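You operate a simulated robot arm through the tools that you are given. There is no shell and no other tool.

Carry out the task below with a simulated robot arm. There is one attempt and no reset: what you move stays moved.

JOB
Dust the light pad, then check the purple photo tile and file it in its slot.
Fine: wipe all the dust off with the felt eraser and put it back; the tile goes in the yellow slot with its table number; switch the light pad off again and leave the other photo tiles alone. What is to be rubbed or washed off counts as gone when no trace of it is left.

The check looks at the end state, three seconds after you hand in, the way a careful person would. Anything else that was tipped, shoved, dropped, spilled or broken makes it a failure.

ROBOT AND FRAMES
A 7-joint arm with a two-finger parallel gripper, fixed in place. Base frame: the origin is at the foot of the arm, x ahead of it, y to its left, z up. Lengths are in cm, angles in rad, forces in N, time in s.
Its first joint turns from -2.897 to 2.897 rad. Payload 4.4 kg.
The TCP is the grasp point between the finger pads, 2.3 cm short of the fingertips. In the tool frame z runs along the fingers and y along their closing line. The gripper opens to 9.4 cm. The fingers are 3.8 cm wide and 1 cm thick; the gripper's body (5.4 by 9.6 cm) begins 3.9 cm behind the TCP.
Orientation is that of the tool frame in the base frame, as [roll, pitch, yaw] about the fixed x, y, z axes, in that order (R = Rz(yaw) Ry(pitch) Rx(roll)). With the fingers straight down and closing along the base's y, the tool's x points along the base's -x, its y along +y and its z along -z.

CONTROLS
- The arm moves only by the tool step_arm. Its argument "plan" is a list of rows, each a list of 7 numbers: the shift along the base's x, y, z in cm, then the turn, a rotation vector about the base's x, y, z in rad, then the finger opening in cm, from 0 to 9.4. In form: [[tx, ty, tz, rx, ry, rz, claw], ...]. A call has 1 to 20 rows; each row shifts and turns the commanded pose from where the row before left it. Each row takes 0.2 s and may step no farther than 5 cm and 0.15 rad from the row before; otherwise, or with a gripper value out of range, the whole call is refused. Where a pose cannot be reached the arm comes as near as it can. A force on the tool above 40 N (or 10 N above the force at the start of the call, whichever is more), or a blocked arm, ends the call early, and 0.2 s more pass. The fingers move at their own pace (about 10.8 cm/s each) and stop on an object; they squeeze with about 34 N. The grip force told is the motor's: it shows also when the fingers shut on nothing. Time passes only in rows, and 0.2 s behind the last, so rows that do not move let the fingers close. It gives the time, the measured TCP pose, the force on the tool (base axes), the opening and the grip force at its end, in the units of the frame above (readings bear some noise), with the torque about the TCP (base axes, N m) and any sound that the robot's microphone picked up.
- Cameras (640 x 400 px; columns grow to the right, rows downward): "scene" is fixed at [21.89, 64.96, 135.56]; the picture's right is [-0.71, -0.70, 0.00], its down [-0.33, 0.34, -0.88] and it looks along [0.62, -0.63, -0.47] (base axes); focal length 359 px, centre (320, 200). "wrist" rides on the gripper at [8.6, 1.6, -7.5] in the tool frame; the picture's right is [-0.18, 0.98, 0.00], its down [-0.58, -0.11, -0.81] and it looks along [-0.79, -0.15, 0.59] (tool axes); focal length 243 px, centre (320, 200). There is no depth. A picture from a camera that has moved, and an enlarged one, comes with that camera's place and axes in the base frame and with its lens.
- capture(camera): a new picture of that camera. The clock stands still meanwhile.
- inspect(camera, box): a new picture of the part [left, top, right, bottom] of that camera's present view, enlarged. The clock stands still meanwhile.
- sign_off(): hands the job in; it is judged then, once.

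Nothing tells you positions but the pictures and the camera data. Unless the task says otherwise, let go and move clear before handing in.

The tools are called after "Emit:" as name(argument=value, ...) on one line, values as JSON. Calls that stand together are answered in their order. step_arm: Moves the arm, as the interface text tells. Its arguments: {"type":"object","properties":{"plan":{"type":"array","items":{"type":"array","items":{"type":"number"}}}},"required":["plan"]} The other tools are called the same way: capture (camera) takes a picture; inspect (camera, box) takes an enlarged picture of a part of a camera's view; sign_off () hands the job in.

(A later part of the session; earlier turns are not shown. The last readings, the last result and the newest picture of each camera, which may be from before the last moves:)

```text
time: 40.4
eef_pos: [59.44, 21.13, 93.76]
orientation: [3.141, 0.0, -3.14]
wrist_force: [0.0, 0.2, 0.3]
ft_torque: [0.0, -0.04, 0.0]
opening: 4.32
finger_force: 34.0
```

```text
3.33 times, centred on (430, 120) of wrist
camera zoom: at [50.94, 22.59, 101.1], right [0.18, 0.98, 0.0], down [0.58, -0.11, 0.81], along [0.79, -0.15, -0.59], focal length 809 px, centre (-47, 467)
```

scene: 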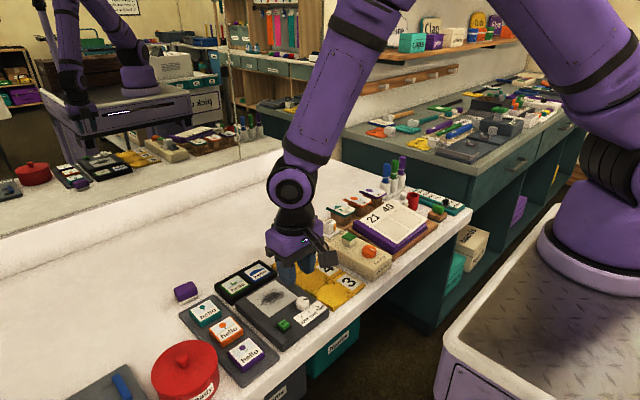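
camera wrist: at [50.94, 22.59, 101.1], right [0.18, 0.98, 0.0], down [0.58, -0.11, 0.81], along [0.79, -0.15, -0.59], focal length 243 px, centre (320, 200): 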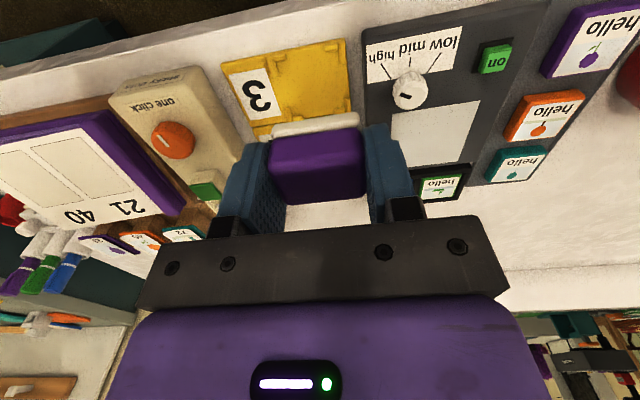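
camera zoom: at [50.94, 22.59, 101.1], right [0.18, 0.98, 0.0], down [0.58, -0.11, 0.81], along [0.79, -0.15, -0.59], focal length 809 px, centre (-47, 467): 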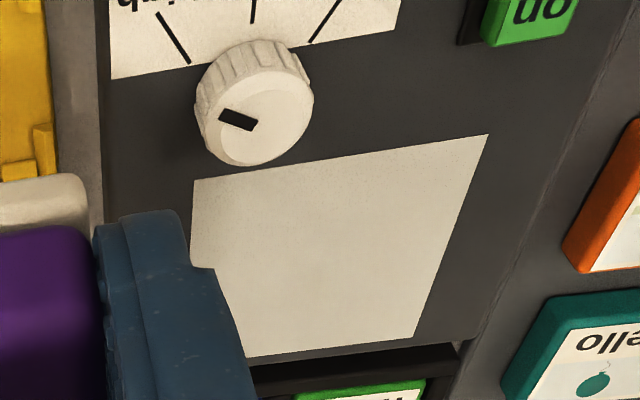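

Emit:
inspect(camera="wrist", box=[398, 96, 458, 140])

Emit:
inspect(camera="scene", box=[270, 278, 306, 304])

```text
9.09 times, centred on (428, 118) of wrist
camera zoom: at [50.94, 22.59, 101.1], right [0.18, 0.98, 0.0], down [0.58, -0.11, 0.81], along [0.79, -0.15, -0.59], focal length 2206 px, centre (-662, 946)
```

zoom: 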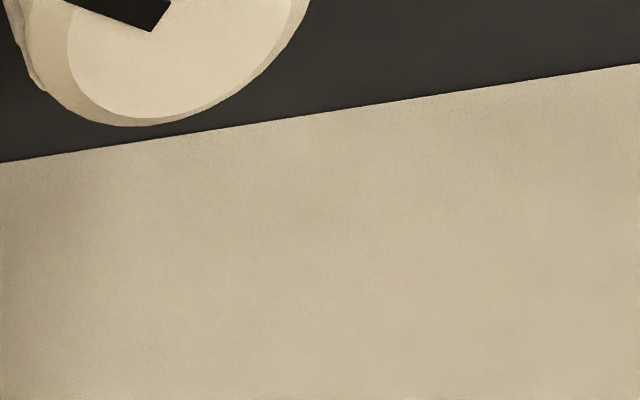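

```text
15.38 times, centred on (288, 291) of scene
camera zoom: at [21.89, 64.96, 135.56], right [-0.71, -0.7, 0.0], down [-0.33, 0.34, -0.88], along [0.62, -0.63, -0.47], focal length 5518 px, centre (812, -1200)
```

zoom: 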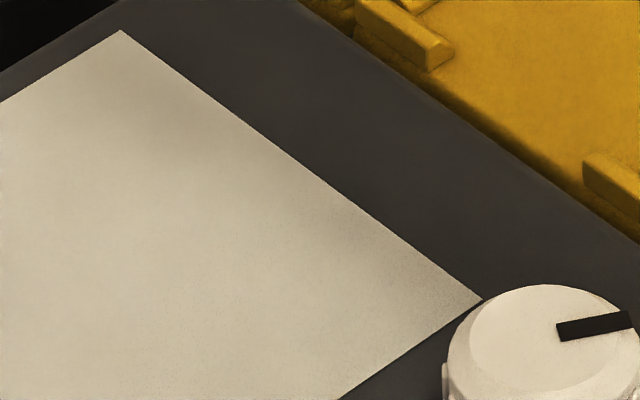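

The glass is clean; only render grain is left. I'll return the eraser to its home.

Emit:
step_arm(plan=[[1.5, 1.2, 0, 0, 0, 0, 3.0], [2.2, 1.8, 0, 0, 0, 0, 3.0], [2.2, 1.8, 0, 0, 0, 0, 3.0], [2.2, 1.8, 0, 0, 0, 0, 3.0], [2.2, 1.8, 0, 0, 0, 0, 3.0], [2.2, 1.8, 0, 0, 0, 0, 3.0], [2.2, 1.8, 0, 0, 0, 0, 3.0], [2.2, 1.8, 0, 0, 0, 0, 3.0], [2.2, 1.8, 0, 0, 0, 0, 3.0], [2.2, 1.8, 0, 0, 0, 0, 3.0], [2.2, 1.8, 0, 0, 0, 0, 3.0], [2.1, 1.8, 0, 0, 0, 0, 3.0], [0.6, 0.4, -2, 0, 0, 0, 3.0], [0, 0, -2.5, 0, 0, 0, 3.0], [0, 0, -2.5, 0, 0, 0, 3.0], [0, 0, -2.5, 0, 0, 0, 3.0], [0, 0, -1.2, 0, 0, 0, 3.0], [0, 0, 0, 0, 0, 0, 3.0]])

Emit:
inspect(camera="scene", box=[160, 260, 230, 310])

```text
time: 44.2
eef_pos: [85.63, 42.47, 82.93]
orientation: [-3.141, 0.001, -3.14]
wrist_force: [1.0, 0.2, 0.1]
ft_torque: [-0.01, -0.02, -0.01]
opening: 4.31
finger_force: 34.1
```

```text
8.00 times, centred on (195, 285) of scene
camera zoom: at [21.89, 64.96, 135.56], right [-0.71, -0.7, 0.0], down [-0.33, 0.34, -0.88], along [0.62, -0.63, -0.47], focal length 2869 px, centre (1320, -480)
```

zoom: 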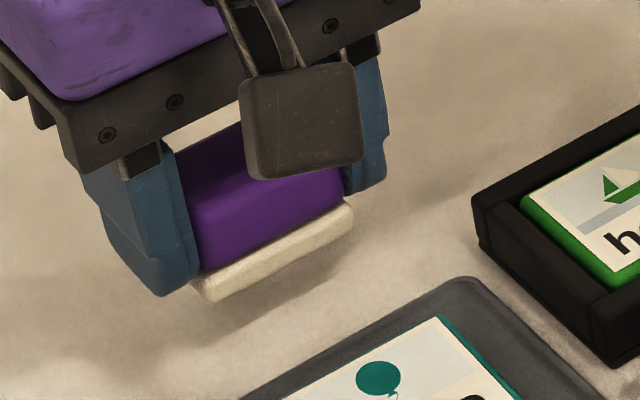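

Emit:
step_arm(plan=[[0, 0.2, -0.5, 0, 0, 0, 3.0], [0, 0, -0.4, 0, 0, 0, 3.0], [0, 0, -0.3, 0, 0, 0, 3.0], [0, 0, 0, 0, 0, 0, 3.0]])

Emit:
inspect(camera="scene", box=[160, 260, 230, 310])

```text
time: 45.2
eef_pos: [85.54, 42.66, 81.8]
orientation: [3.14, 0.0, 3.141]
wrist_force: [-0.4, -0.8, -0.3]
ft_torque: [0.01, 0.0, -0.01]
opening: 4.31
finger_force: 33.8
```

```text
8.00 times, centred on (195, 285) of scene
camera zoom: at [21.89, 64.96, 135.56], right [-0.71, -0.7, 0.0], down [-0.33, 0.34, -0.88], along [0.62, -0.63, -0.47], focal length 2869 px, centre (1320, -480)
```

zoom: 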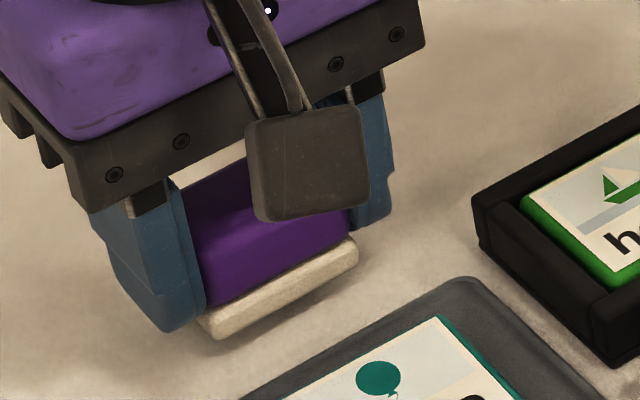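

Emit:
step_arm(plan=[[0, 0, -0.2, 0, 0, 0, 3.0], [0, 0, -0.2, 0, 0, 0, 3.0], [0, 0, 0, 0, 0, 0, 3.0]])

Emit:
inspect(camera="scene", box=[160, 260, 230, 310])

```text
time: 46.0
eef_pos: [85.53, 42.64, 81.3]
orientation: [3.141, 0.0, -3.141]
wrist_force: [0.7, 0.4, -0.1]
ft_torque: [0.02, 0.03, 0.0]
opening: 4.33
finger_force: 34.3
```

```text
8.00 times, centred on (195, 285) of scene
camera zoom: at [21.89, 64.96, 135.56], right [-0.71, -0.7, 0.0], down [-0.33, 0.34, -0.88], along [0.62, -0.63, -0.47], focal length 2869 px, centre (1320, -480)
```

zoom: 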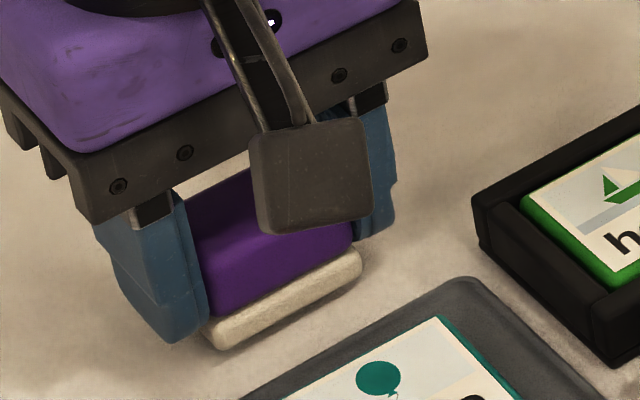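

Emit:
step_arm(plan=[[0, 0, -0.15, 0, 0, 0, 3.0], [0, 0, 0, 0, 0, 0, 3.0]])

```text
time: 46.6
eef_pos: [85.45, 42.73, 81.14]
orientation: [3.141, 0.001, -3.141]
wrist_force: [-0.1, 0.0, 0.2]
ft_torque: [0.01, -0.01, -0.01]
opening: 4.3
finger_force: 33.8
```

Emit:
step_arm(plan=[[0, 0, -0.15, 0, 0, 0, 3.0], [0, 0, 0, 0, 0, 0, 3.0]])

Emit:
inspect(camera="scene", box=[160, 260, 230, 310])

```text
time: 47.2
eef_pos: [85.56, 42.68, 81.12]
orientation: [3.141, 0.0, -3.14]
wrist_force: [0.4, -0.2, -0.3]
ft_torque: [0.01, 0.02, 0.04]
opening: 4.32
finger_force: 33.6
```

```text
8.00 times, centred on (195, 285) of scene
camera zoom: at [21.89, 64.96, 135.56], right [-0.71, -0.7, 0.0], down [-0.33, 0.34, -0.88], along [0.62, -0.63, -0.47], focal length 2869 px, centre (1320, -480)
```

zoom: 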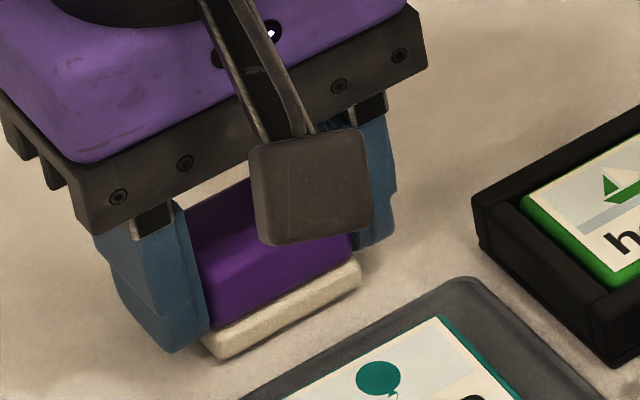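

Emit:
step_arm(plan=[[0, 0, -0.12, 0, 0, 0, 3.0], [0, 0, 0, 0, 0, 0, 3.0]])

```text
time: 47.8
eef_pos: [85.55, 42.72, 80.99]
orientation: [3.141, 0.0, 3.141]
wrist_force: [-0.2, 0.0, -0.5]
ft_torque: [0.0, 0.02, 0.01]
opening: 4.3
finger_force: 33.7
```

Emit:
step_arm(plan=[[0, 0, -0.12, 0, 0, 0, 3.0], [0, 0, 0, 0, 0, 0, 3.0]])

Emit:
inspect(camera="scene", box=[160, 260, 230, 310])

```text
time: 48.4
eef_pos: [85.56, 42.71, 80.87]
orientation: [3.141, 0.0, -3.141]
wrist_force: [-0.9, -0.2, 1.0]
ft_torque: [-0.02, 0.01, 0.01]
opening: 4.31
finger_force: 33.8
```

```text
8.00 times, centred on (195, 285) of scene
camera zoom: at [21.89, 64.96, 135.56], right [-0.71, -0.7, 0.0], down [-0.33, 0.34, -0.88], along [0.62, -0.63, -0.47], focal length 2869 px, centre (1320, -480)
```

zoom: 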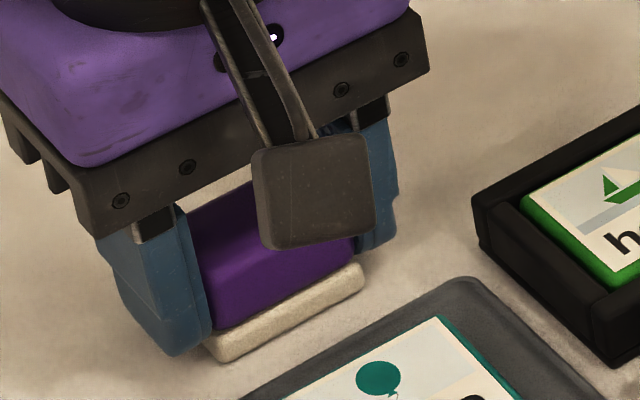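

Emit:
step_arm(plan=[[0, 0, -0.1, 0, 0, 0, 3.0], [0, 0, 0, 0, 0, 0, 3.0]])

```text
time: 49.0
eef_pos: [85.59, 42.75, 80.95]
orientation: [3.141, 0.001, 3.142]
wrist_force: [-2.5, 0.5, 12.6]
ft_torque: [-0.07, 0.06, -0.01]
opening: 4.32
finger_force: 33.9
```

The eraser is down on the table. I'll release it and rise.

Emit:
step_arm(plan=[[0, 0, 0.05, 0, 0, 0, 4.3], [0, 0, 0, 0, 0, 0, 5.0], [0, 0, 0, 0, 0, 0, 6.5], [0, 0, 0, 0, 0, 0, 7.0], [0, 0, 1, 0, 0, 0, 7], [0, 0, 3, 0, 0, 0, 7], [0, 0, 4, 0, 0, 0, 7], [0, 0, 0, 0, 0, 0, 7]])

Emit:
inspect(camera="scene", box=[150, 240, 250, 330])

Emit:
capture(camera="wrist")

```text
time: 50.8
eef_pos: [85.57, 42.78, 88.58]
orientation: [-3.142, -0.002, 3.141]
wrist_force: [0.2, 0.4, -0.5]
ft_torque: [0.01, -0.01, -0.02]
opening: 6.98
finger_force: 0.1
```

```text
4.44 times, centred on (200, 285) of scene
camera zoom: at [21.89, 64.96, 135.56], right [-0.71, -0.7, 0.0], down [-0.33, 0.34, -0.88], along [0.62, -0.63, -0.47], focal length 1594 px, centre (853, -178)
```

zoom: 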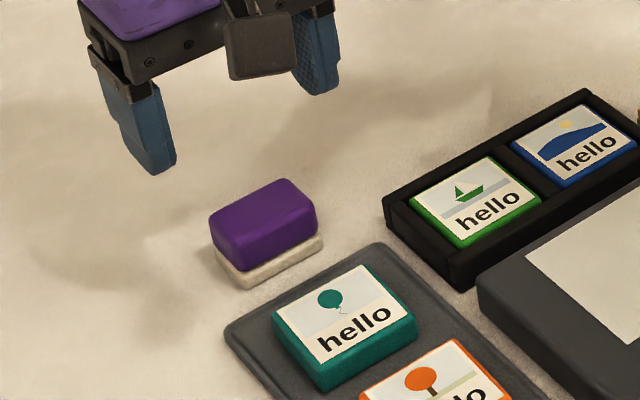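

```text
taken
camera wrist: at [77.07, 44.33, 96.06], right [0.18, 0.98, 0.0], down [0.58, -0.11, 0.81], along [0.79, -0.15, -0.59], focal length 243 px, centre (320, 200)
```

wrist: 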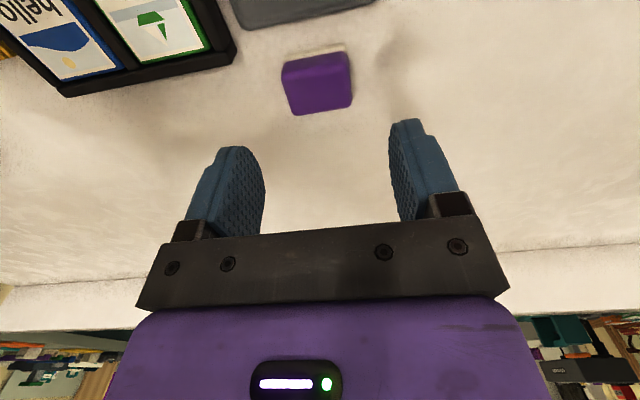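

The eraser is back home. Next I'll survey the purple tile, the pad button and the yellow slots with the wrist camera.

Emit:
step_arm(plan=[[-1, 0, 3.5, 0, 0, 0, 9.4], [-4, 0, 2, 0, 0, 0, 9.4], [-4.5, 0, 1, 0, 0, 0, 9.4], [-4.5, 0, 0, 0, 0, 0, 9.4], [-4.5, 0, 0, 0, 0, 0, 9.4], [-4.5, 0, 0, 0, 0, 0, 9.4], [-4.5, 0, 0, 0, 0, 0, 9.4], [-3.5, 0, 0, 0, 0, 0, 9.4], [0, 0, 0, 0, 0, 0, 9.4]])

Emit:
capture(camera="wrist")

Emit:
inspect(camera="wrist", box=[240, 0, 440, 140])

```text
time: 52.8
eef_pos: [54.4, 42.69, 95.4]
orientation: [-3.141, 0.0, -3.141]
wrist_force: [-0.9, -0.4, -0.3]
ft_torque: [-0.02, 0.0, 0.03]
opening: 9.43
finger_force: 0.2
```

```text
taken
camera wrist: at [45.94, 44.3, 102.68], right [0.18, 0.98, 0.0], down [0.58, -0.11, 0.81], along [0.79, -0.15, -0.59], focal length 243 px, centre (320, 200)
```

wrist: 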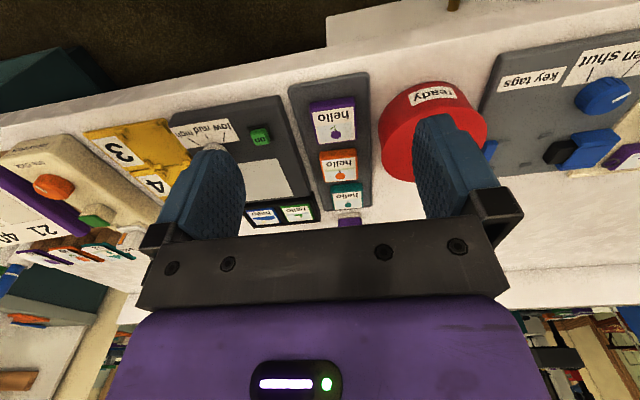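

```text
2.86 times, centred on (340, 70) of wrist
camera zoom: at [45.94, 44.3, 102.68], right [0.18, 0.98, 0.0], down [0.58, -0.11, 0.81], along [0.79, -0.15, -0.59], focal length 693 px, centre (263, 571)
```

zoom: 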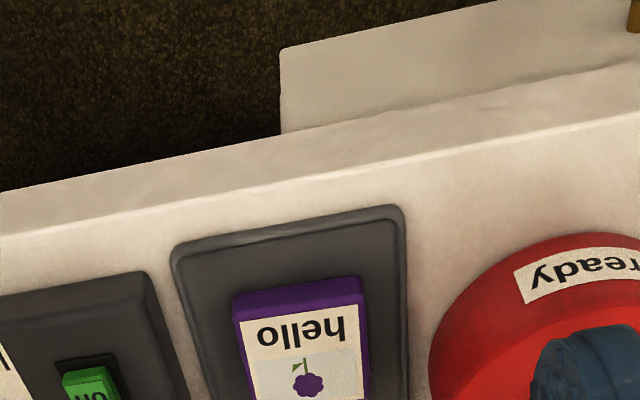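

Emit:
inspect(camera="wrist", box=[280, 70, 440, 170])

Emit:
inspect(camera="scene", box=[140, 310, 300, 400])

```text
4.00 times, centred on (360, 120) of wrist
camera zoom: at [45.94, 44.3, 102.68], right [0.18, 0.98, 0.0], down [0.58, -0.11, 0.81], along [0.79, -0.15, -0.59], focal length 970 px, centre (160, 520)
```

zoom: 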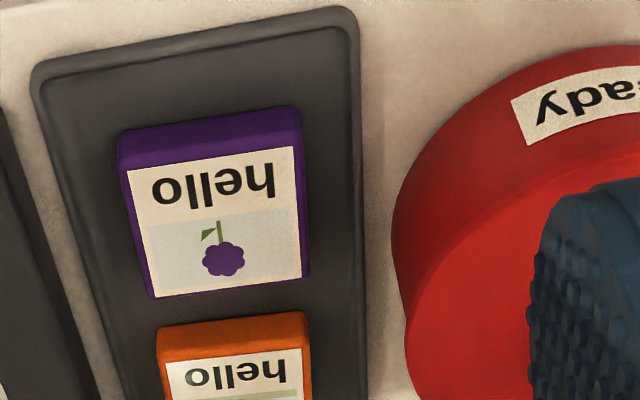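

```text
4.00 times, centred on (220, 355) of scene
camera zoom: at [21.89, 64.96, 135.56], right [-0.71, -0.7, 0.0], down [-0.33, 0.34, -0.88], along [0.62, -0.63, -0.47], focal length 1435 px, centre (720, -420)
```

zoom: 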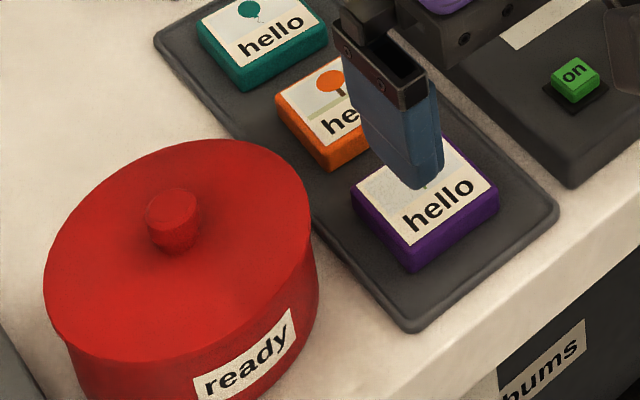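

The purple tile is centred at about (62.9, 42.8) and is roughly 4.6 cm square; the red pot's rim is near y≈47. I'll hover over the tile with a moderate opening and check clearance.

Emit:
step_arm(plan=[[2, 0, -1, 0, 0, 0, 5.8], [2, 0, -1, 0, 0, 0, 5.8], [2, 0, -2, 0, 0, 0, 5.8], [2.2, 0.05, -2.5, 0, 0, 0, 5.8], [0, 0, -1.5, 0, 0, 0, 5.8], [0, 0, 0, 0, 0, 0, 5.8]])

Emit:
capture(camera="wrist")

Emit:
inspect(camera="scene", box=[160, 280, 300, 380])

```text
time: 54.2
eef_pos: [62.72, 42.74, 87.46]
orientation: [-3.139, 0.001, -3.141]
wrist_force: [-0.3, -1.1, -0.2]
ft_torque: [0.0, -0.01, 0.03]
opening: 5.78
finger_force: 0.0
```

```text
taken
camera wrist: at [54.17, 44.34, 94.78], right [0.18, 0.98, 0.0], down [0.58, -0.11, 0.81], along [0.79, -0.15, -0.59], focal length 243 px, centre (320, 200)
```

wrist: 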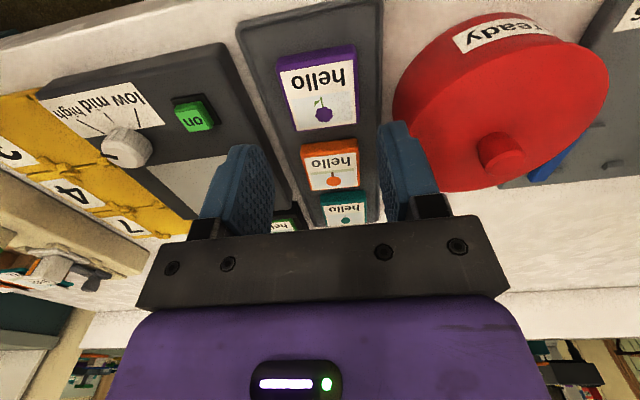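

```text
4.00 times, centred on (230, 330) of scene
camera zoom: at [21.89, 64.96, 135.56], right [-0.71, -0.7, 0.0], down [-0.33, 0.34, -0.88], along [0.62, -0.63, -0.47], focal length 1435 px, centre (680, -320)
```

zoom: 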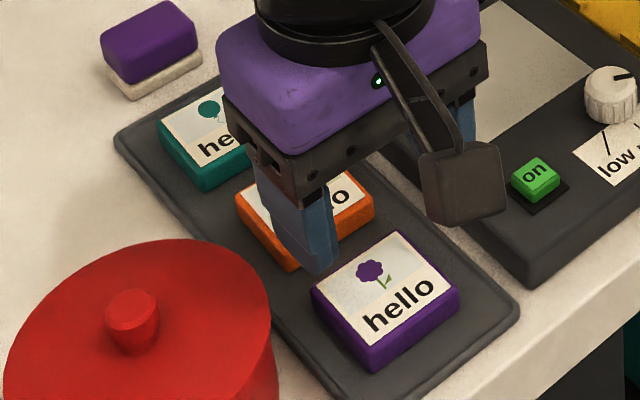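

Emit:
step_arm(plan=[[-0.4, 0.0, -1.5, 0, 0, 0, 5.4], [0, 0, -1.5, 0, 0, 0, 5.4], [0, 0, -0.6, 0, 0, 0, 5.4], [0, 0, 0, 0, 0, 0, 5.4]])

Emit:
capture(camera="wrist")

Emit:
inspect(camera="scene", box=[190, 310, 290, 380])

```text
time: 55.2
eef_pos: [62.26, 42.72, 83.77]
orientation: [3.14, -0.001, -3.14]
wrist_force: [-0.6, -0.4, 0.9]
ft_torque: [0.02, -0.01, 0.0]
opening: 5.41
finger_force: 0.0
```

```text
taken
camera wrist: at [53.86, 44.27, 91.06], right [0.18, 0.98, 0.0], down [0.58, -0.11, 0.81], along [0.79, -0.15, -0.59], focal length 243 px, centre (320, 200)
```

wrist: 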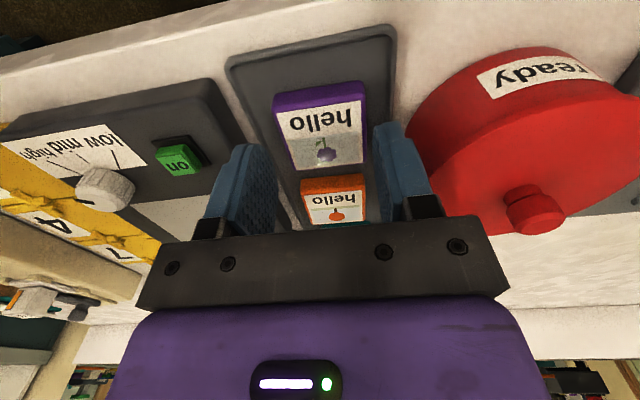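

```text
5.71 times, centred on (240, 345) of scene
camera zoom: at [21.89, 64.96, 135.56], right [-0.71, -0.7, 0.0], down [-0.33, 0.34, -0.88], along [0.62, -0.63, -0.47], focal length 2049 px, centre (777, -629)
```

zoom: 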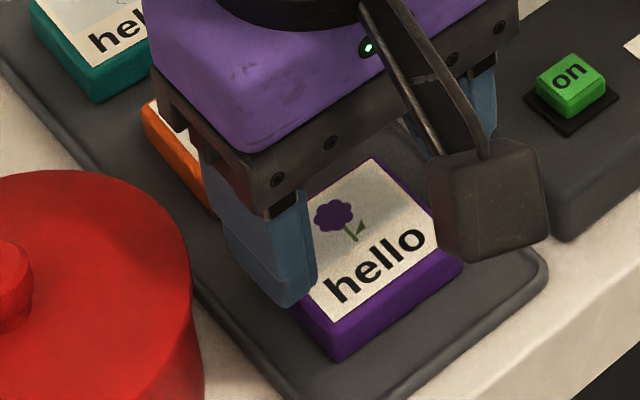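

Emit:
step_arm(plan=[[0, 0.05, -0.5, 0, 0, 0, 5.5], [0, 0, -0.4, 0, 0, 0, 5.5], [0, 0, -0.3, 0, 0, 0, 5.5], [0, 0, 0, 0, 0, 0, 5.5]])

Emit:
inspect(camera="wrist", box=[190, 80, 470, 260])

Emit:
inspect(camera="scene", box=[190, 310, 290, 380])

```text
time: 56.2
eef_pos: [62.39, 42.72, 82.59]
orientation: [-3.141, 0.0, -3.141]
wrist_force: [-1.0, -0.2, 0.2]
ft_torque: [-0.01, -0.04, 0.01]
opening: 5.49
finger_force: 0.0
```

```text
2.22 times, centred on (330, 170) of wrist
camera zoom: at [53.87, 44.34, 89.91], right [0.18, 0.98, 0.0], down [0.58, -0.11, 0.81], along [0.79, -0.15, -0.59], focal length 539 px, centre (298, 267)
```

zoom: 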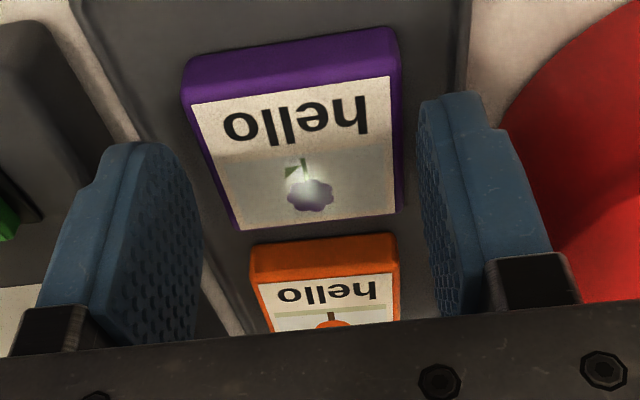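

```text
5.71 times, centred on (240, 345) of scene
camera zoom: at [21.89, 64.96, 135.56], right [-0.71, -0.7, 0.0], down [-0.33, 0.34, -0.88], along [0.62, -0.63, -0.47], focal length 2049 px, centre (777, -629)
```

zoom: 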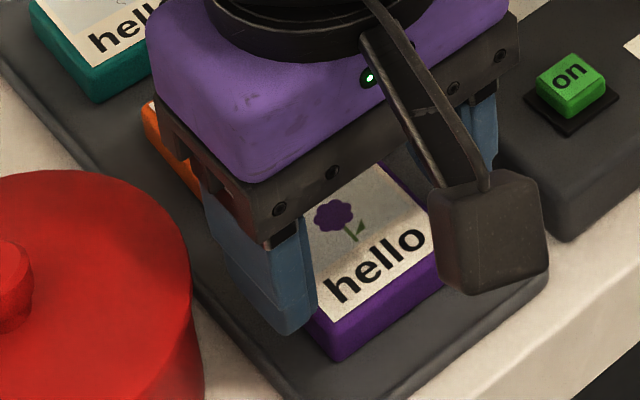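

Emit:
step_arm(plan=[[0, 0, -0.4, 0, 0, 0, 5.5], [0, 0, -0.4, 0, 0, 0, 5.5], [0, 0, 0, 0, 0, 0, 5.5]])

Emit:
inspect(camera="wrist", box=[190, 80, 470, 260])

Emit:
inspect(camera="scene", box=[190, 310, 290, 380])

```text
time: 57.0
eef_pos: [62.49, 42.86, 81.62]
orientation: [3.141, 0.001, 3.141]
wrist_force: [-0.3, 0.3, 0.0]
ft_torque: [0.02, 0.01, 0.01]
opening: 5.53
finger_force: 0.1
```

```text
2.22 times, centred on (330, 170) of wrist
camera zoom: at [53.95, 44.37, 89.02], right [0.18, 0.98, 0.0], down [0.58, -0.11, 0.81], along [0.79, -0.15, -0.59], focal length 539 px, centre (298, 267)
```

zoom: 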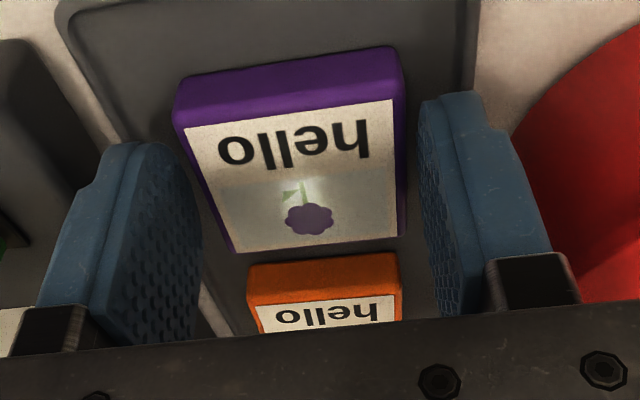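

```text
5.71 times, centred on (240, 345) of scene
camera zoom: at [21.89, 64.96, 135.56], right [-0.71, -0.7, 0.0], down [-0.33, 0.34, -0.88], along [0.62, -0.63, -0.47], focal length 2049 px, centre (777, -629)
```

zoom: 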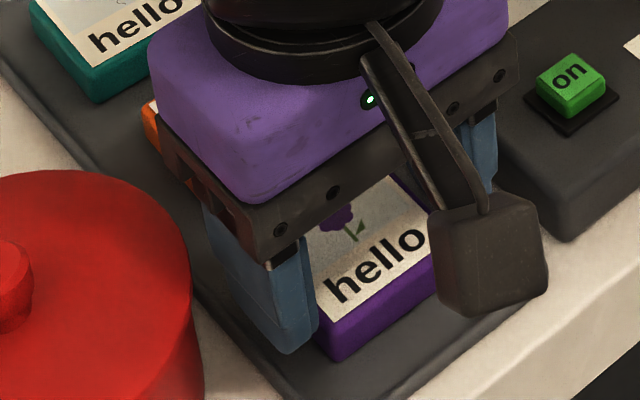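

Emit:
step_arm(plan=[[0, 0, -0.15, 0, 0, 0, 5.5], [0, 0, 0, 0, 0, 0, 4.8], [0, 0, 0, 0, 0, 0, 4.2], [0, 0, 0, 0, 0, 0, 3.6], [0, 0, 0, 0, 0, 0, 3.6]])

Emit:
step_arm(plan=[[0, 0, 0.3, 0, 0, 0, 3.6], [0, 0, 0.4, 0, 0, 0, 3.6], [0, 0, 0.5, 0, 0, 0, 3.6], [0, 0, 0.5, 0, 0, 0, 3.6], [0, 0, 0.5, 0, 0, 0, 3.6], [0, 0, 0, 0, 0, 0, 3.6]])

Emit:
capture(camera="wrist")

Emit:
inspect(camera="scene", box=[190, 310, 290, 380])

```text
time: 58.2
eef_pos: [62.35, 42.79, 81.62]
orientation: [3.141, 0.001, 3.141]
wrist_force: [-0.1, 0.4, 0.9]
ft_torque: [0.02, -0.08, -0.01]
opening: 4.86
finger_force: 34.1
```

```text
time: 59.6
eef_pos: [62.46, 42.79, 83.83]
orientation: [-3.141, 0.0, 3.141]
wrist_force: [-1.1, -0.5, 0.3]
ft_torque: [0.0, 0.01, 0.0]
opening: 4.88
finger_force: 34.0
```

```text
taken
camera wrist: at [53.91, 44.34, 91.08], right [0.18, 0.98, 0.0], down [0.58, -0.11, 0.81], along [0.79, -0.15, -0.59], focal length 243 px, centre (320, 200)
```

wrist: 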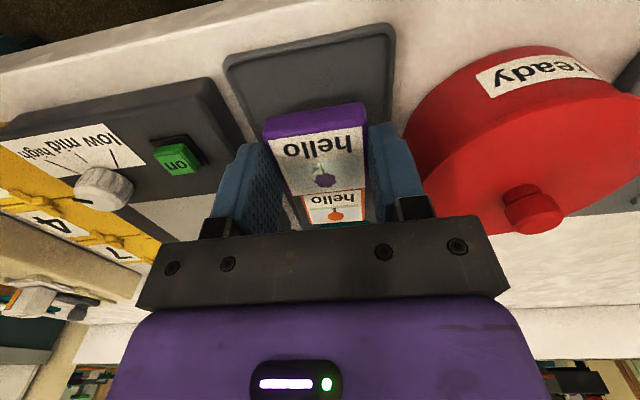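

```text
5.71 times, centred on (240, 345) of scene
camera zoom: at [21.89, 64.96, 135.56], right [-0.71, -0.7, 0.0], down [-0.33, 0.34, -0.88], along [0.62, -0.63, -0.47], focal length 2049 px, centre (777, -629)
```

zoom: 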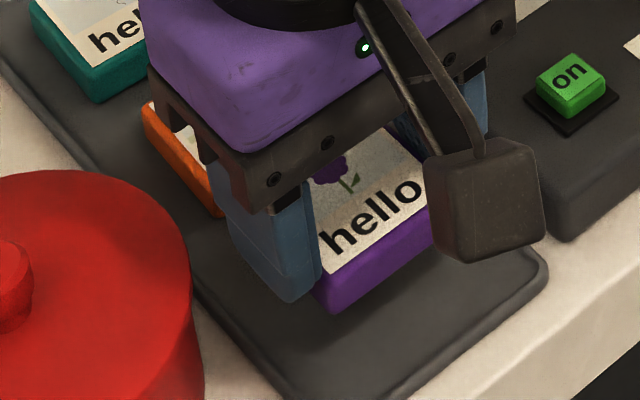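

The tile is held, width 4.87. I'll carry it to the light pad's glass.

Emit:
step_arm(plan=[[0, 0, 1.5, 0, 0, 0, 3.6], [0, 0, 2, 0, 0, 0, 3.6], [0, 0, 1.5, 0, 0, 0, 3.6], [1, -1.6, 0, 0, 0, 0, 3.6], [1.1, -1.7, 0, 0, 0, 0, 3.6], [1.1, -1.7, 0, 0, 0, 0, 3.6], [1.1, -1.7, 0, 0, 0, 0, 3.6], [1.1, -1.7, 0, 0, 0, 0, 3.6], [1.1, -1.7, 0, 0, 0, 0, 3.6], [0.8, -1.6, -1, 0, 0, 0, 3.6], [0, 0, -1.5, 0, 0, 0, 3.6], [0, 0, -1.5, 0, 0, 0, 3.6], [0, 0, 0, 0, 0, 0, 3.6]])

Emit:
capture(camera="wrist")

Emit:
inspect(camera="scene", box=[230, 260, 330, 330])

```text
time: 62.4
eef_pos: [69.51, 31.07, 84.59]
orientation: [3.141, 0.0, -3.141]
wrist_force: [-0.7, -0.6, -0.6]
ft_torque: [0.03, -0.03, -0.02]
opening: 4.89
finger_force: 34.7
```

```text
taken
camera wrist: at [61.11, 32.53, 91.96], right [0.18, 0.98, 0.0], down [0.58, -0.11, 0.81], along [0.79, -0.15, -0.59], focal length 243 px, centre (320, 200)
```

wrist: 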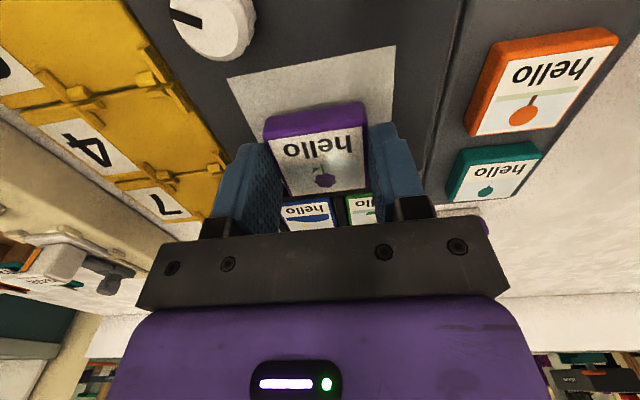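

```text
5.71 times, centred on (280, 295) of scene
camera zoom: at [21.89, 64.96, 135.56], right [-0.71, -0.7, 0.0], down [-0.33, 0.34, -0.88], along [0.62, -0.63, -0.47], focal length 2049 px, centre (549, -343)
```

zoom: 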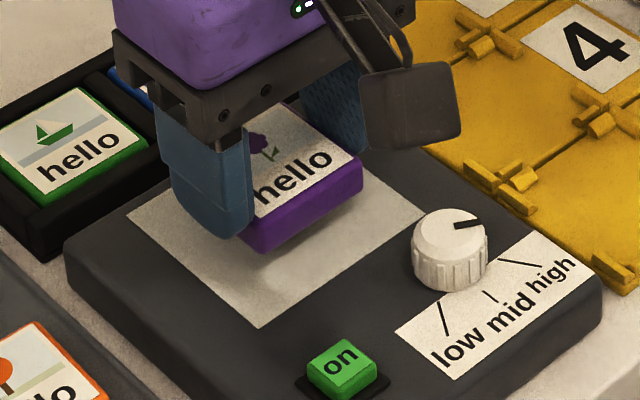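

Emit:
step_arm(plan=[[0.2, -0.1, -0.3, 0, 0, 0, 3.6], [0, 0, -0.2, 0, 0, 0, 3.6], [0, 0, 0, 0, 0, 0, 3.6]])

```text
time: 63.2
eef_pos: [69.81, 30.91, 84.29]
orientation: [-3.141, 0.002, 3.141]
wrist_force: [0.5, -1.2, -0.2]
ft_torque: [-0.03, 0.03, -0.02]
opening: 4.89
finger_force: 34.3
```

Emit:
step_arm(plan=[[0, 0, -0.15, 0, 0, 0, 3.6], [0, 0, 0, 0, 0, 0, 3.6]])

Emit:
inspect(camera="scene", box=[240, 260, 310, 310])

```text
time: 63.8
eef_pos: [69.85, 30.88, 84.09]
orientation: [3.142, 0.0, 3.141]
wrist_force: [-0.3, -0.5, -1.0]
ft_torque: [-0.02, 0.01, -0.01]
opening: 4.88
finger_force: 33.5
```

```text
8.00 times, centred on (275, 285) of scene
camera zoom: at [21.89, 64.96, 135.56], right [-0.71, -0.7, 0.0], down [-0.33, 0.34, -0.88], along [0.62, -0.63, -0.47], focal length 2869 px, centre (680, -480)
```

zoom: 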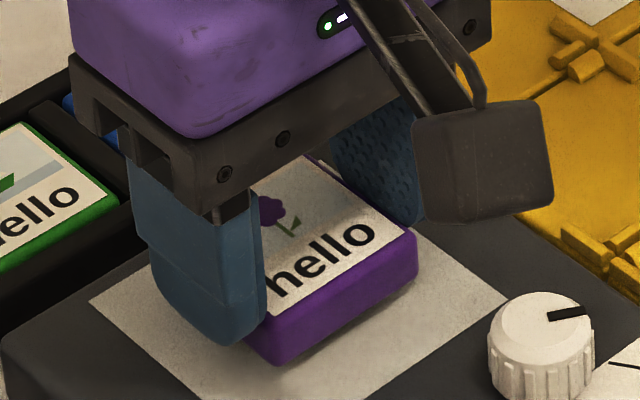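

Emit:
step_arm(plan=[[0, 0, -0.15, 0, 0, 0, 3.6], [0, 0, 0, 0, 0, 0, 3.6]])

Emit:
step_arm(plan=[[0, 0, -0.1, 0, 0, 0, 3.6], [0, 0, 0, 0, 0, 0, 3.6]])

```text
time: 64.4
eef_pos: [69.96, 30.91, 83.88]
orientation: [3.141, 0.0, 3.141]
wrist_force: [0.1, 0.2, -0.5]
ft_torque: [-0.03, -0.02, -0.03]
opening: 4.87
finger_force: 34.1
```

```text
time: 65.0
eef_pos: [69.8, 30.74, 83.84]
orientation: [3.141, -0.001, -3.141]
wrist_force: [-0.3, -1.2, -1.2]
ft_torque: [-0.02, 0.02, -0.01]
opening: 4.87
finger_force: 34.6
```

Emit:
step_arm(plan=[[0, 0, -0.1, 0, 0, 0, 3.6], [0, 0, 0, 0, 0, 0, 3.6]])

Emit:
inspect(camera="scene", box=[240, 260, 310, 310])

```text
time: 65.6
eef_pos: [69.79, 30.87, 83.72]
orientation: [-3.141, -0.001, 3.141]
wrist_force: [0.0, 0.4, -0.8]
ft_torque: [-0.03, 0.01, -0.01]
opening: 4.87
finger_force: 34.1
```

```text
8.00 times, centred on (275, 285) of scene
camera zoom: at [21.89, 64.96, 135.56], right [-0.71, -0.7, 0.0], down [-0.33, 0.34, -0.88], along [0.62, -0.63, -0.47], focal length 2869 px, centre (680, -480)
```

zoom: 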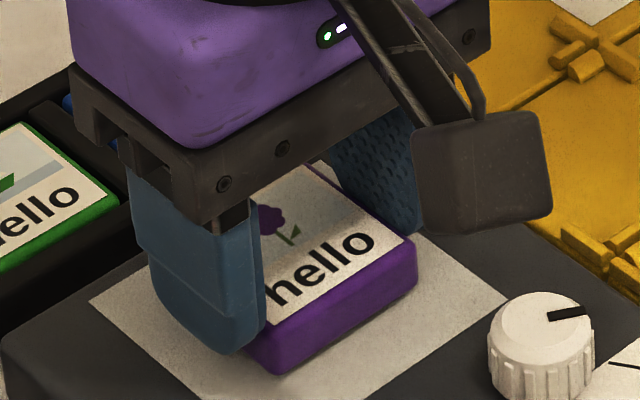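

Emit:
step_arm(plan=[[0, 0, -0.15, 0, 0, 0, 3.6], [0, 0, 0, 0, 0, 0, 3.6]])

```text
time: 66.2
eef_pos: [69.83, 30.95, 83.63]
orientation: [-3.141, 0.0, 3.141]
wrist_force: [1.1, -0.6, 0.1]
ft_torque: [-0.06, 0.01, -0.04]
opening: 4.9
finger_force: 33.9
```

Emit:
step_arm(plan=[[0, 0, -0.12, 0, 0, 0, 3.6], [0, 0, 0, 0, 0, 0, 3.6]])

```text
time: 66.8
eef_pos: [69.81, 30.85, 83.66]
orientation: [3.141, 0.0, -3.141]
wrist_force: [-1.6, -2.9, 10.3]
ft_torque: [-0.04, -0.05, 0.0]
opening: 4.89
finger_force: 33.9
```

The tile is in contact with the glass. I'll release it and rise.

Emit:
step_arm(plan=[[0, 0, 0.05, 0, 0, 0, 4.8], [0, 0, 0, 0, 0, 0, 5.5], [0, 0, 0, 0, 0, 0, 6.3], [0, 0, 1, 0, 0, 0, 6.3], [0, 0, 2, 0, 0, 0, 6.3], [-1, 0.5, 3, 0, 0, 0, 6.3], [-3, 1, 1, 0, 0, 0, 3], [-3, 1, 0, 0, 0, 0, 0], [-3, 0, 0, 0, 0, 0, 0], [-1, 0, 0, 0, 0, 0, 0], [0, 0, 0, 0, 0, 0, 0]])

Emit:
capture(camera="wrist")

Emit:
inspect(camera="scene", box=[230, 250, 350, 340])

```text
time: 69.2
eef_pos: [58.83, 33.29, 90.7]
orientation: [3.141, 0.001, 3.141]
wrist_force: [1.1, 0.2, 0.2]
ft_torque: [0.0, -0.03, 0.0]
opening: 0.0
finger_force: 34.2
```

```text
taken
camera wrist: at [50.3, 34.92, 98.0], right [0.18, 0.98, 0.0], down [0.58, -0.11, 0.81], along [0.79, -0.15, -0.59], focal length 243 px, centre (320, 200)
```

wrist: 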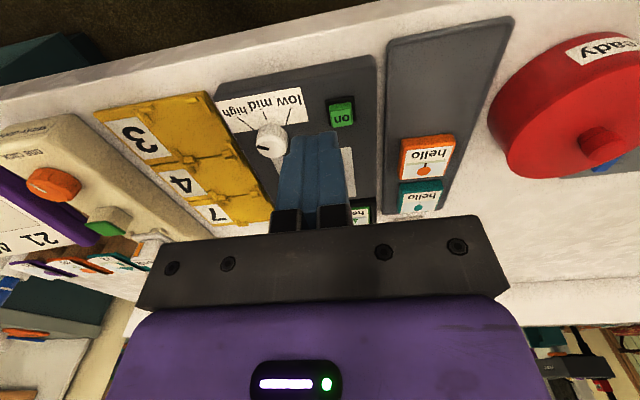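

```text
4.44 times, centred on (290, 295) of scene
camera zoom: at [21.89, 64.96, 135.56], right [-0.71, -0.7, 0.0], down [-0.33, 0.34, -0.88], along [0.62, -0.63, -0.47], focal length 1594 px, centre (453, -222)
```

zoom: 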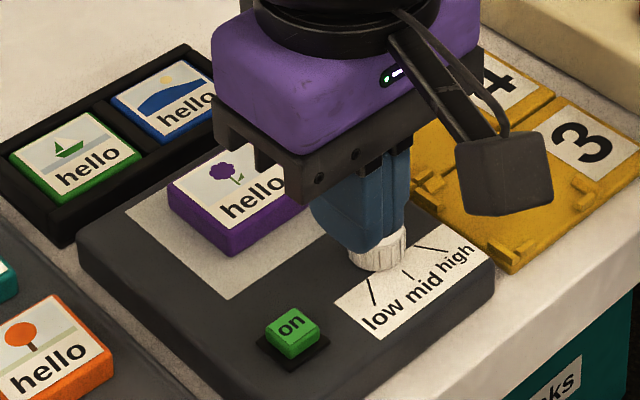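

The tile sits on the glass. I'll move over the green button with the fingers closed to press it.

Emit:
step_arm(plan=[[1.5, 0.5, -1.5, 0, 0, 0, 0], [1.4, 0.4, -1.5, 0, 0, 0, 0], [0, 0, -1, 0, 0, 0, 0], [0, 0, 0, 0, 0, 0, 0]])

Emit:
capture(camera="wrist")

Emit:
inspect(camera="scene", box=[250, 270, 330, 340])

```text
time: 70.2
eef_pos: [61.76, 34.4, 86.61]
orientation: [3.141, -0.002, 3.141]
wrist_force: [-0.5, 0.5, 0.0]
ft_torque: [-0.01, -0.01, 0.02]
opening: 0.0
finger_force: 34.2
```

```text
taken
camera wrist: at [53.26, 35.95, 93.97], right [0.18, 0.98, 0.0], down [0.58, -0.11, 0.81], along [0.79, -0.15, -0.59], focal length 243 px, centre (320, 200)
```

wrist: 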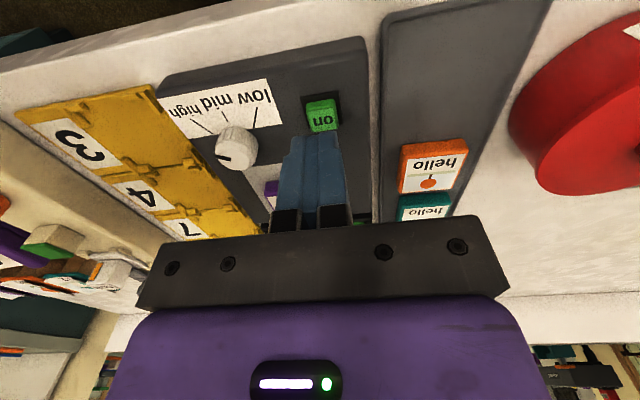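

```text
5.71 times, centred on (290, 305) of scene
camera zoom: at [21.89, 64.96, 135.56], right [-0.71, -0.7, 0.0], down [-0.33, 0.34, -0.88], along [0.62, -0.63, -0.47], focal length 2049 px, centre (491, -400)
```

zoom: 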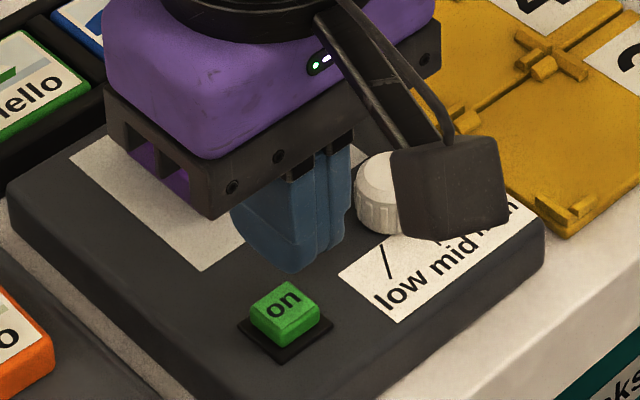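

Emit:
step_arm(plan=[[0.1, 0, -1, 0, 0, 0, 0], [0, 0, -0.8, 0, 0, 0, 0], [0, 0, -0.2, 0, 0, 0, 0], [0, 0, 0, 0, 0, 0, 0]])

Emit:
inspect(camera="scene", box=[250, 270, 330, 340])

Emit:
inspect(camera="wrist", box=[200, 50, 440, 220])

```text
time: 71.2
eef_pos: [61.91, 34.35, 84.57]
orientation: [-3.141, 0.0, 3.141]
wrist_force: [0.3, -0.1, 0.7]
ft_torque: [-0.01, 0.0, 0.0]
opening: 0.01
finger_force: 33.7
```

```text
5.71 times, centred on (290, 305) of scene
camera zoom: at [21.89, 64.96, 135.56], right [-0.71, -0.7, 0.0], down [-0.33, 0.34, -0.88], along [0.62, -0.63, -0.47], focal length 2049 px, centre (491, -400)
```

zoom: 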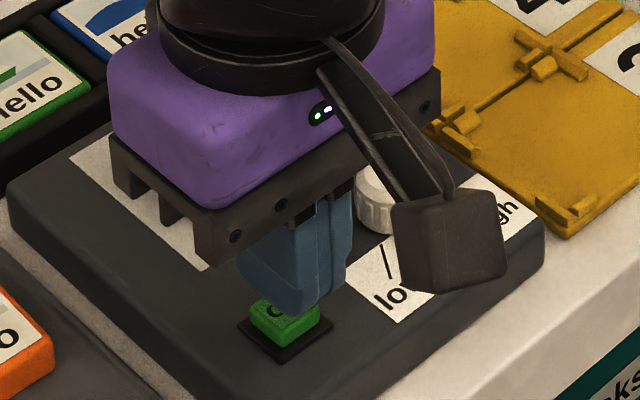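

```text
2.35 times, centred on (320, 135) of wrist
camera zoom: at [53.35, 35.9, 91.88], right [0.18, 0.98, 0.0], down [0.58, -0.11, 0.81], along [0.79, -0.15, -0.59], focal length 571 px, centre (320, 353)
```

zoom: 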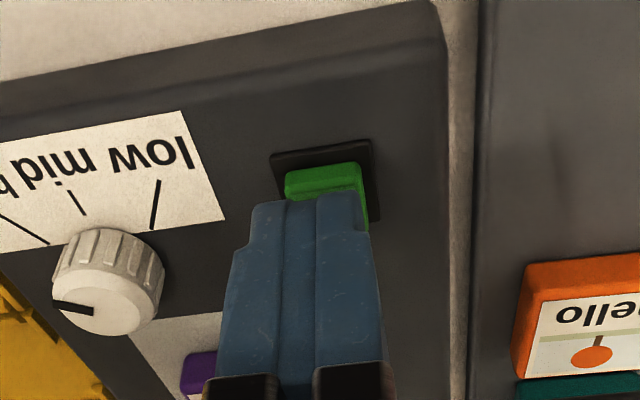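

Emit:
step_arm(plan=[[-0.3, 0.25, -0.2, 0, 0, 0, 0], [0, 0, 0, 0, 0, 0, 0]])

Emit:
step_arm(plan=[[0, 0, -0.2, 0, 0, 0, 0], [0, 0, 0, 0, 0, 0, 0]])

Emit:
capture(camera="scene")

```text
time: 71.8
eef_pos: [61.48, 34.45, 84.27]
orientation: [3.141, 0.0, 3.14]
wrist_force: [0.2, 0.2, 0.3]
ft_torque: [-0.02, 0.01, -0.02]
opening: 0.0
finger_force: 33.9
```

```text
time: 72.4
eef_pos: [61.51, 34.62, 84.25]
orientation: [3.141, 0.001, -3.14]
wrist_force: [0.3, 0.3, 0.0]
ft_torque: [0.02, -0.04, -0.03]
opening: 0.0
finger_force: 34.0
```

```text
taken
```

scene: 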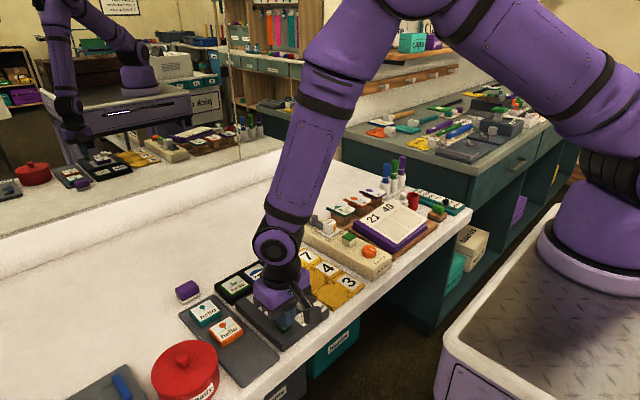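

Emit:
step_arm(plan=[[0, 0, -0.15, 0, 0, 0, 0], [0, 0, 0, 0, 0, 0, 0]])

Emit:
step_arm(plan=[[0, 0, -0.15, 0, 0, 0, 0], [0, 0, 0, 0, 0, 0, 0]])

Emit:
inspect(camera="scene", box=[250, 270, 330, 340])

```text
time: 73.0
eef_pos: [61.63, 34.61, 84.07]
orientation: [3.141, 0.0, 3.141]
wrist_force: [-0.8, -0.2, -0.5]
ft_torque: [-0.01, -0.01, -0.02]
opening: 0.01
finger_force: 34.2
```

```text
time: 73.6
eef_pos: [61.66, 34.6, 83.91]
orientation: [3.142, 0.0, 3.141]
wrist_force: [-0.3, -0.1, -0.7]
ft_torque: [-0.04, 0.04, 0.01]
opening: 0.01
finger_force: 33.5
```

```text
5.71 times, centred on (290, 305) of scene
camera zoom: at [21.89, 64.96, 135.56], right [-0.71, -0.7, 0.0], down [-0.33, 0.34, -0.88], along [0.62, -0.63, -0.47], focal length 2049 px, centre (491, -400)
```

zoom: 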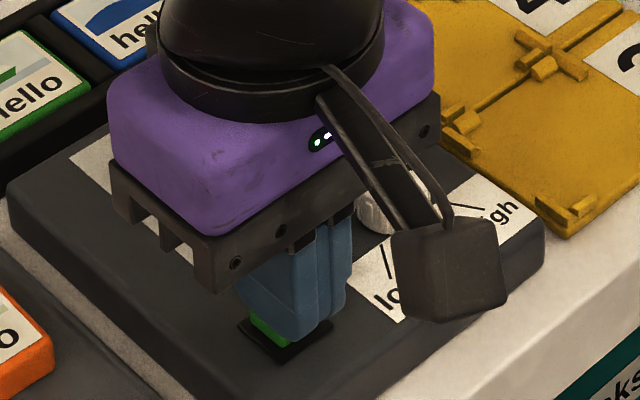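

Emit:
step_arm(plan=[[0, 0, -0.15, 0, 0, 0, 0], [0, 0, 0, 0, 0, 0, 0]])

Emit:
step_arm(plan=[[0, 0, -0.1, 0, 0, 0, 0], [0, 0, 0, 0, 0, 0, 0]])

Emit:
inspect(camera="wrist", box=[200, 50, 440, 220])

```text
time: 74.2
eef_pos: [61.69, 34.61, 83.74]
orientation: [3.141, 0.0, -3.14]
wrist_force: [-0.7, -0.9, 0.4]
ft_torque: [0.01, -0.01, 0.01]
opening: 0.0
finger_force: 34.4
```

```text
time: 74.8
eef_pos: [61.6, 34.59, 83.55]
orientation: [3.14, -0.001, -3.142]
wrist_force: [0.4, -0.8, 1.7]
ft_torque: [-0.02, -0.02, 0.0]
opening: 0.0
finger_force: 33.8
```

```text
2.35 times, centred on (320, 135) of wrist
camera zoom: at [53.11, 36.16, 90.89], right [0.18, 0.98, 0.0], down [0.58, -0.11, 0.81], along [0.79, -0.15, -0.59], focal length 571 px, centre (320, 353)
```

zoom: 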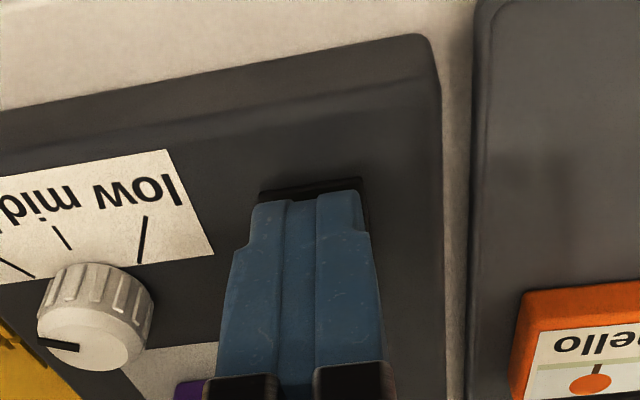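

Emit:
step_arm(plan=[[0, 0, -0.1, 0, 0, 0, 0], [0, 0, 0, 0, 0, 0, 0]])

Emit:
inspect(camera="scene", box=[230, 260, 330, 340])

```text
time: 75.4
eef_pos: [61.66, 34.7, 83.61]
orientation: [3.141, 0.001, 3.14]
wrist_force: [-1.6, -0.3, 1.3]
ft_torque: [0.01, 0.0, 0.02]
opening: 0.0
finger_force: 34.1
```

```text
5.00 times, centred on (280, 300) of scene
camera zoom: at [21.89, 64.96, 135.56], right [-0.71, -0.7, 0.0], down [-0.33, 0.34, -0.88], along [0.62, -0.63, -0.47], focal length 1793 px, centre (520, -300)
```

zoom: 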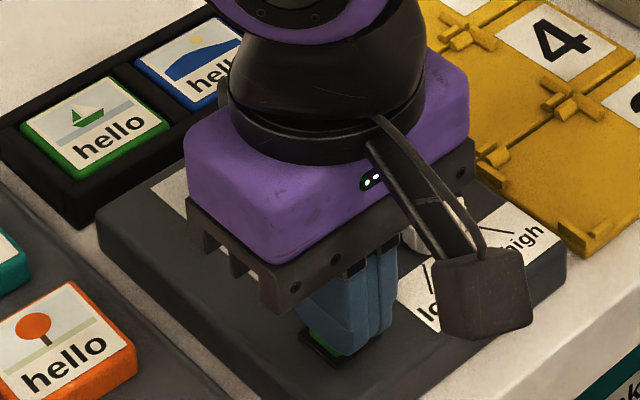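

Emit:
step_arm(plan=[[0, 0, -0.1, 0, 0, 0, 0], [0, 0, 0, 0, 0, 0, 0]])

Emit:
step_arm(plan=[[0, 0, -0.1, 0, 0, 0, 0], [0, 0, 0, 0, 0, 0, 0]])

Emit:
inspect(camera="scene", box=[230, 260, 330, 340])

```text
time: 76.0
eef_pos: [61.61, 34.59, 83.38]
orientation: [-3.141, 0.001, -3.141]
wrist_force: [0.5, -1.0, 1.7]
ft_torque: [0.03, 0.0, 0.03]
opening: 0.0
finger_force: 34.1
heard: click
```

```text
time: 76.6
eef_pos: [61.52, 34.73, 83.26]
orientation: [-3.14, 0.001, -3.141]
wrist_force: [1.4, 0.6, 2.1]
ft_torque: [0.0, -0.03, -0.02]
opening: 0.02
finger_force: 33.6
```

```text
5.00 times, centred on (280, 300) of scene
camera zoom: at [21.89, 64.96, 135.56], right [-0.71, -0.7, 0.0], down [-0.33, 0.34, -0.88], along [0.62, -0.63, -0.47], focal length 1793 px, centre (520, -300)
```

zoom: 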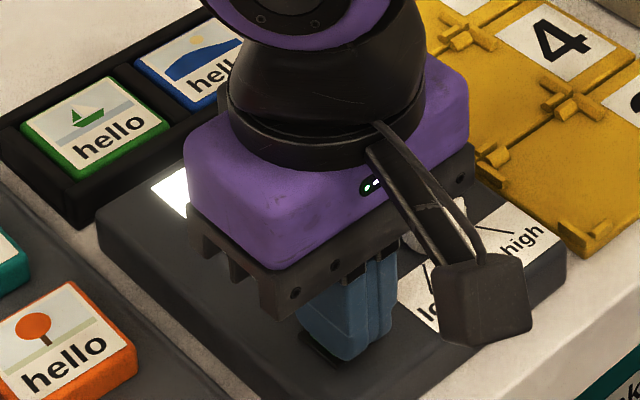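

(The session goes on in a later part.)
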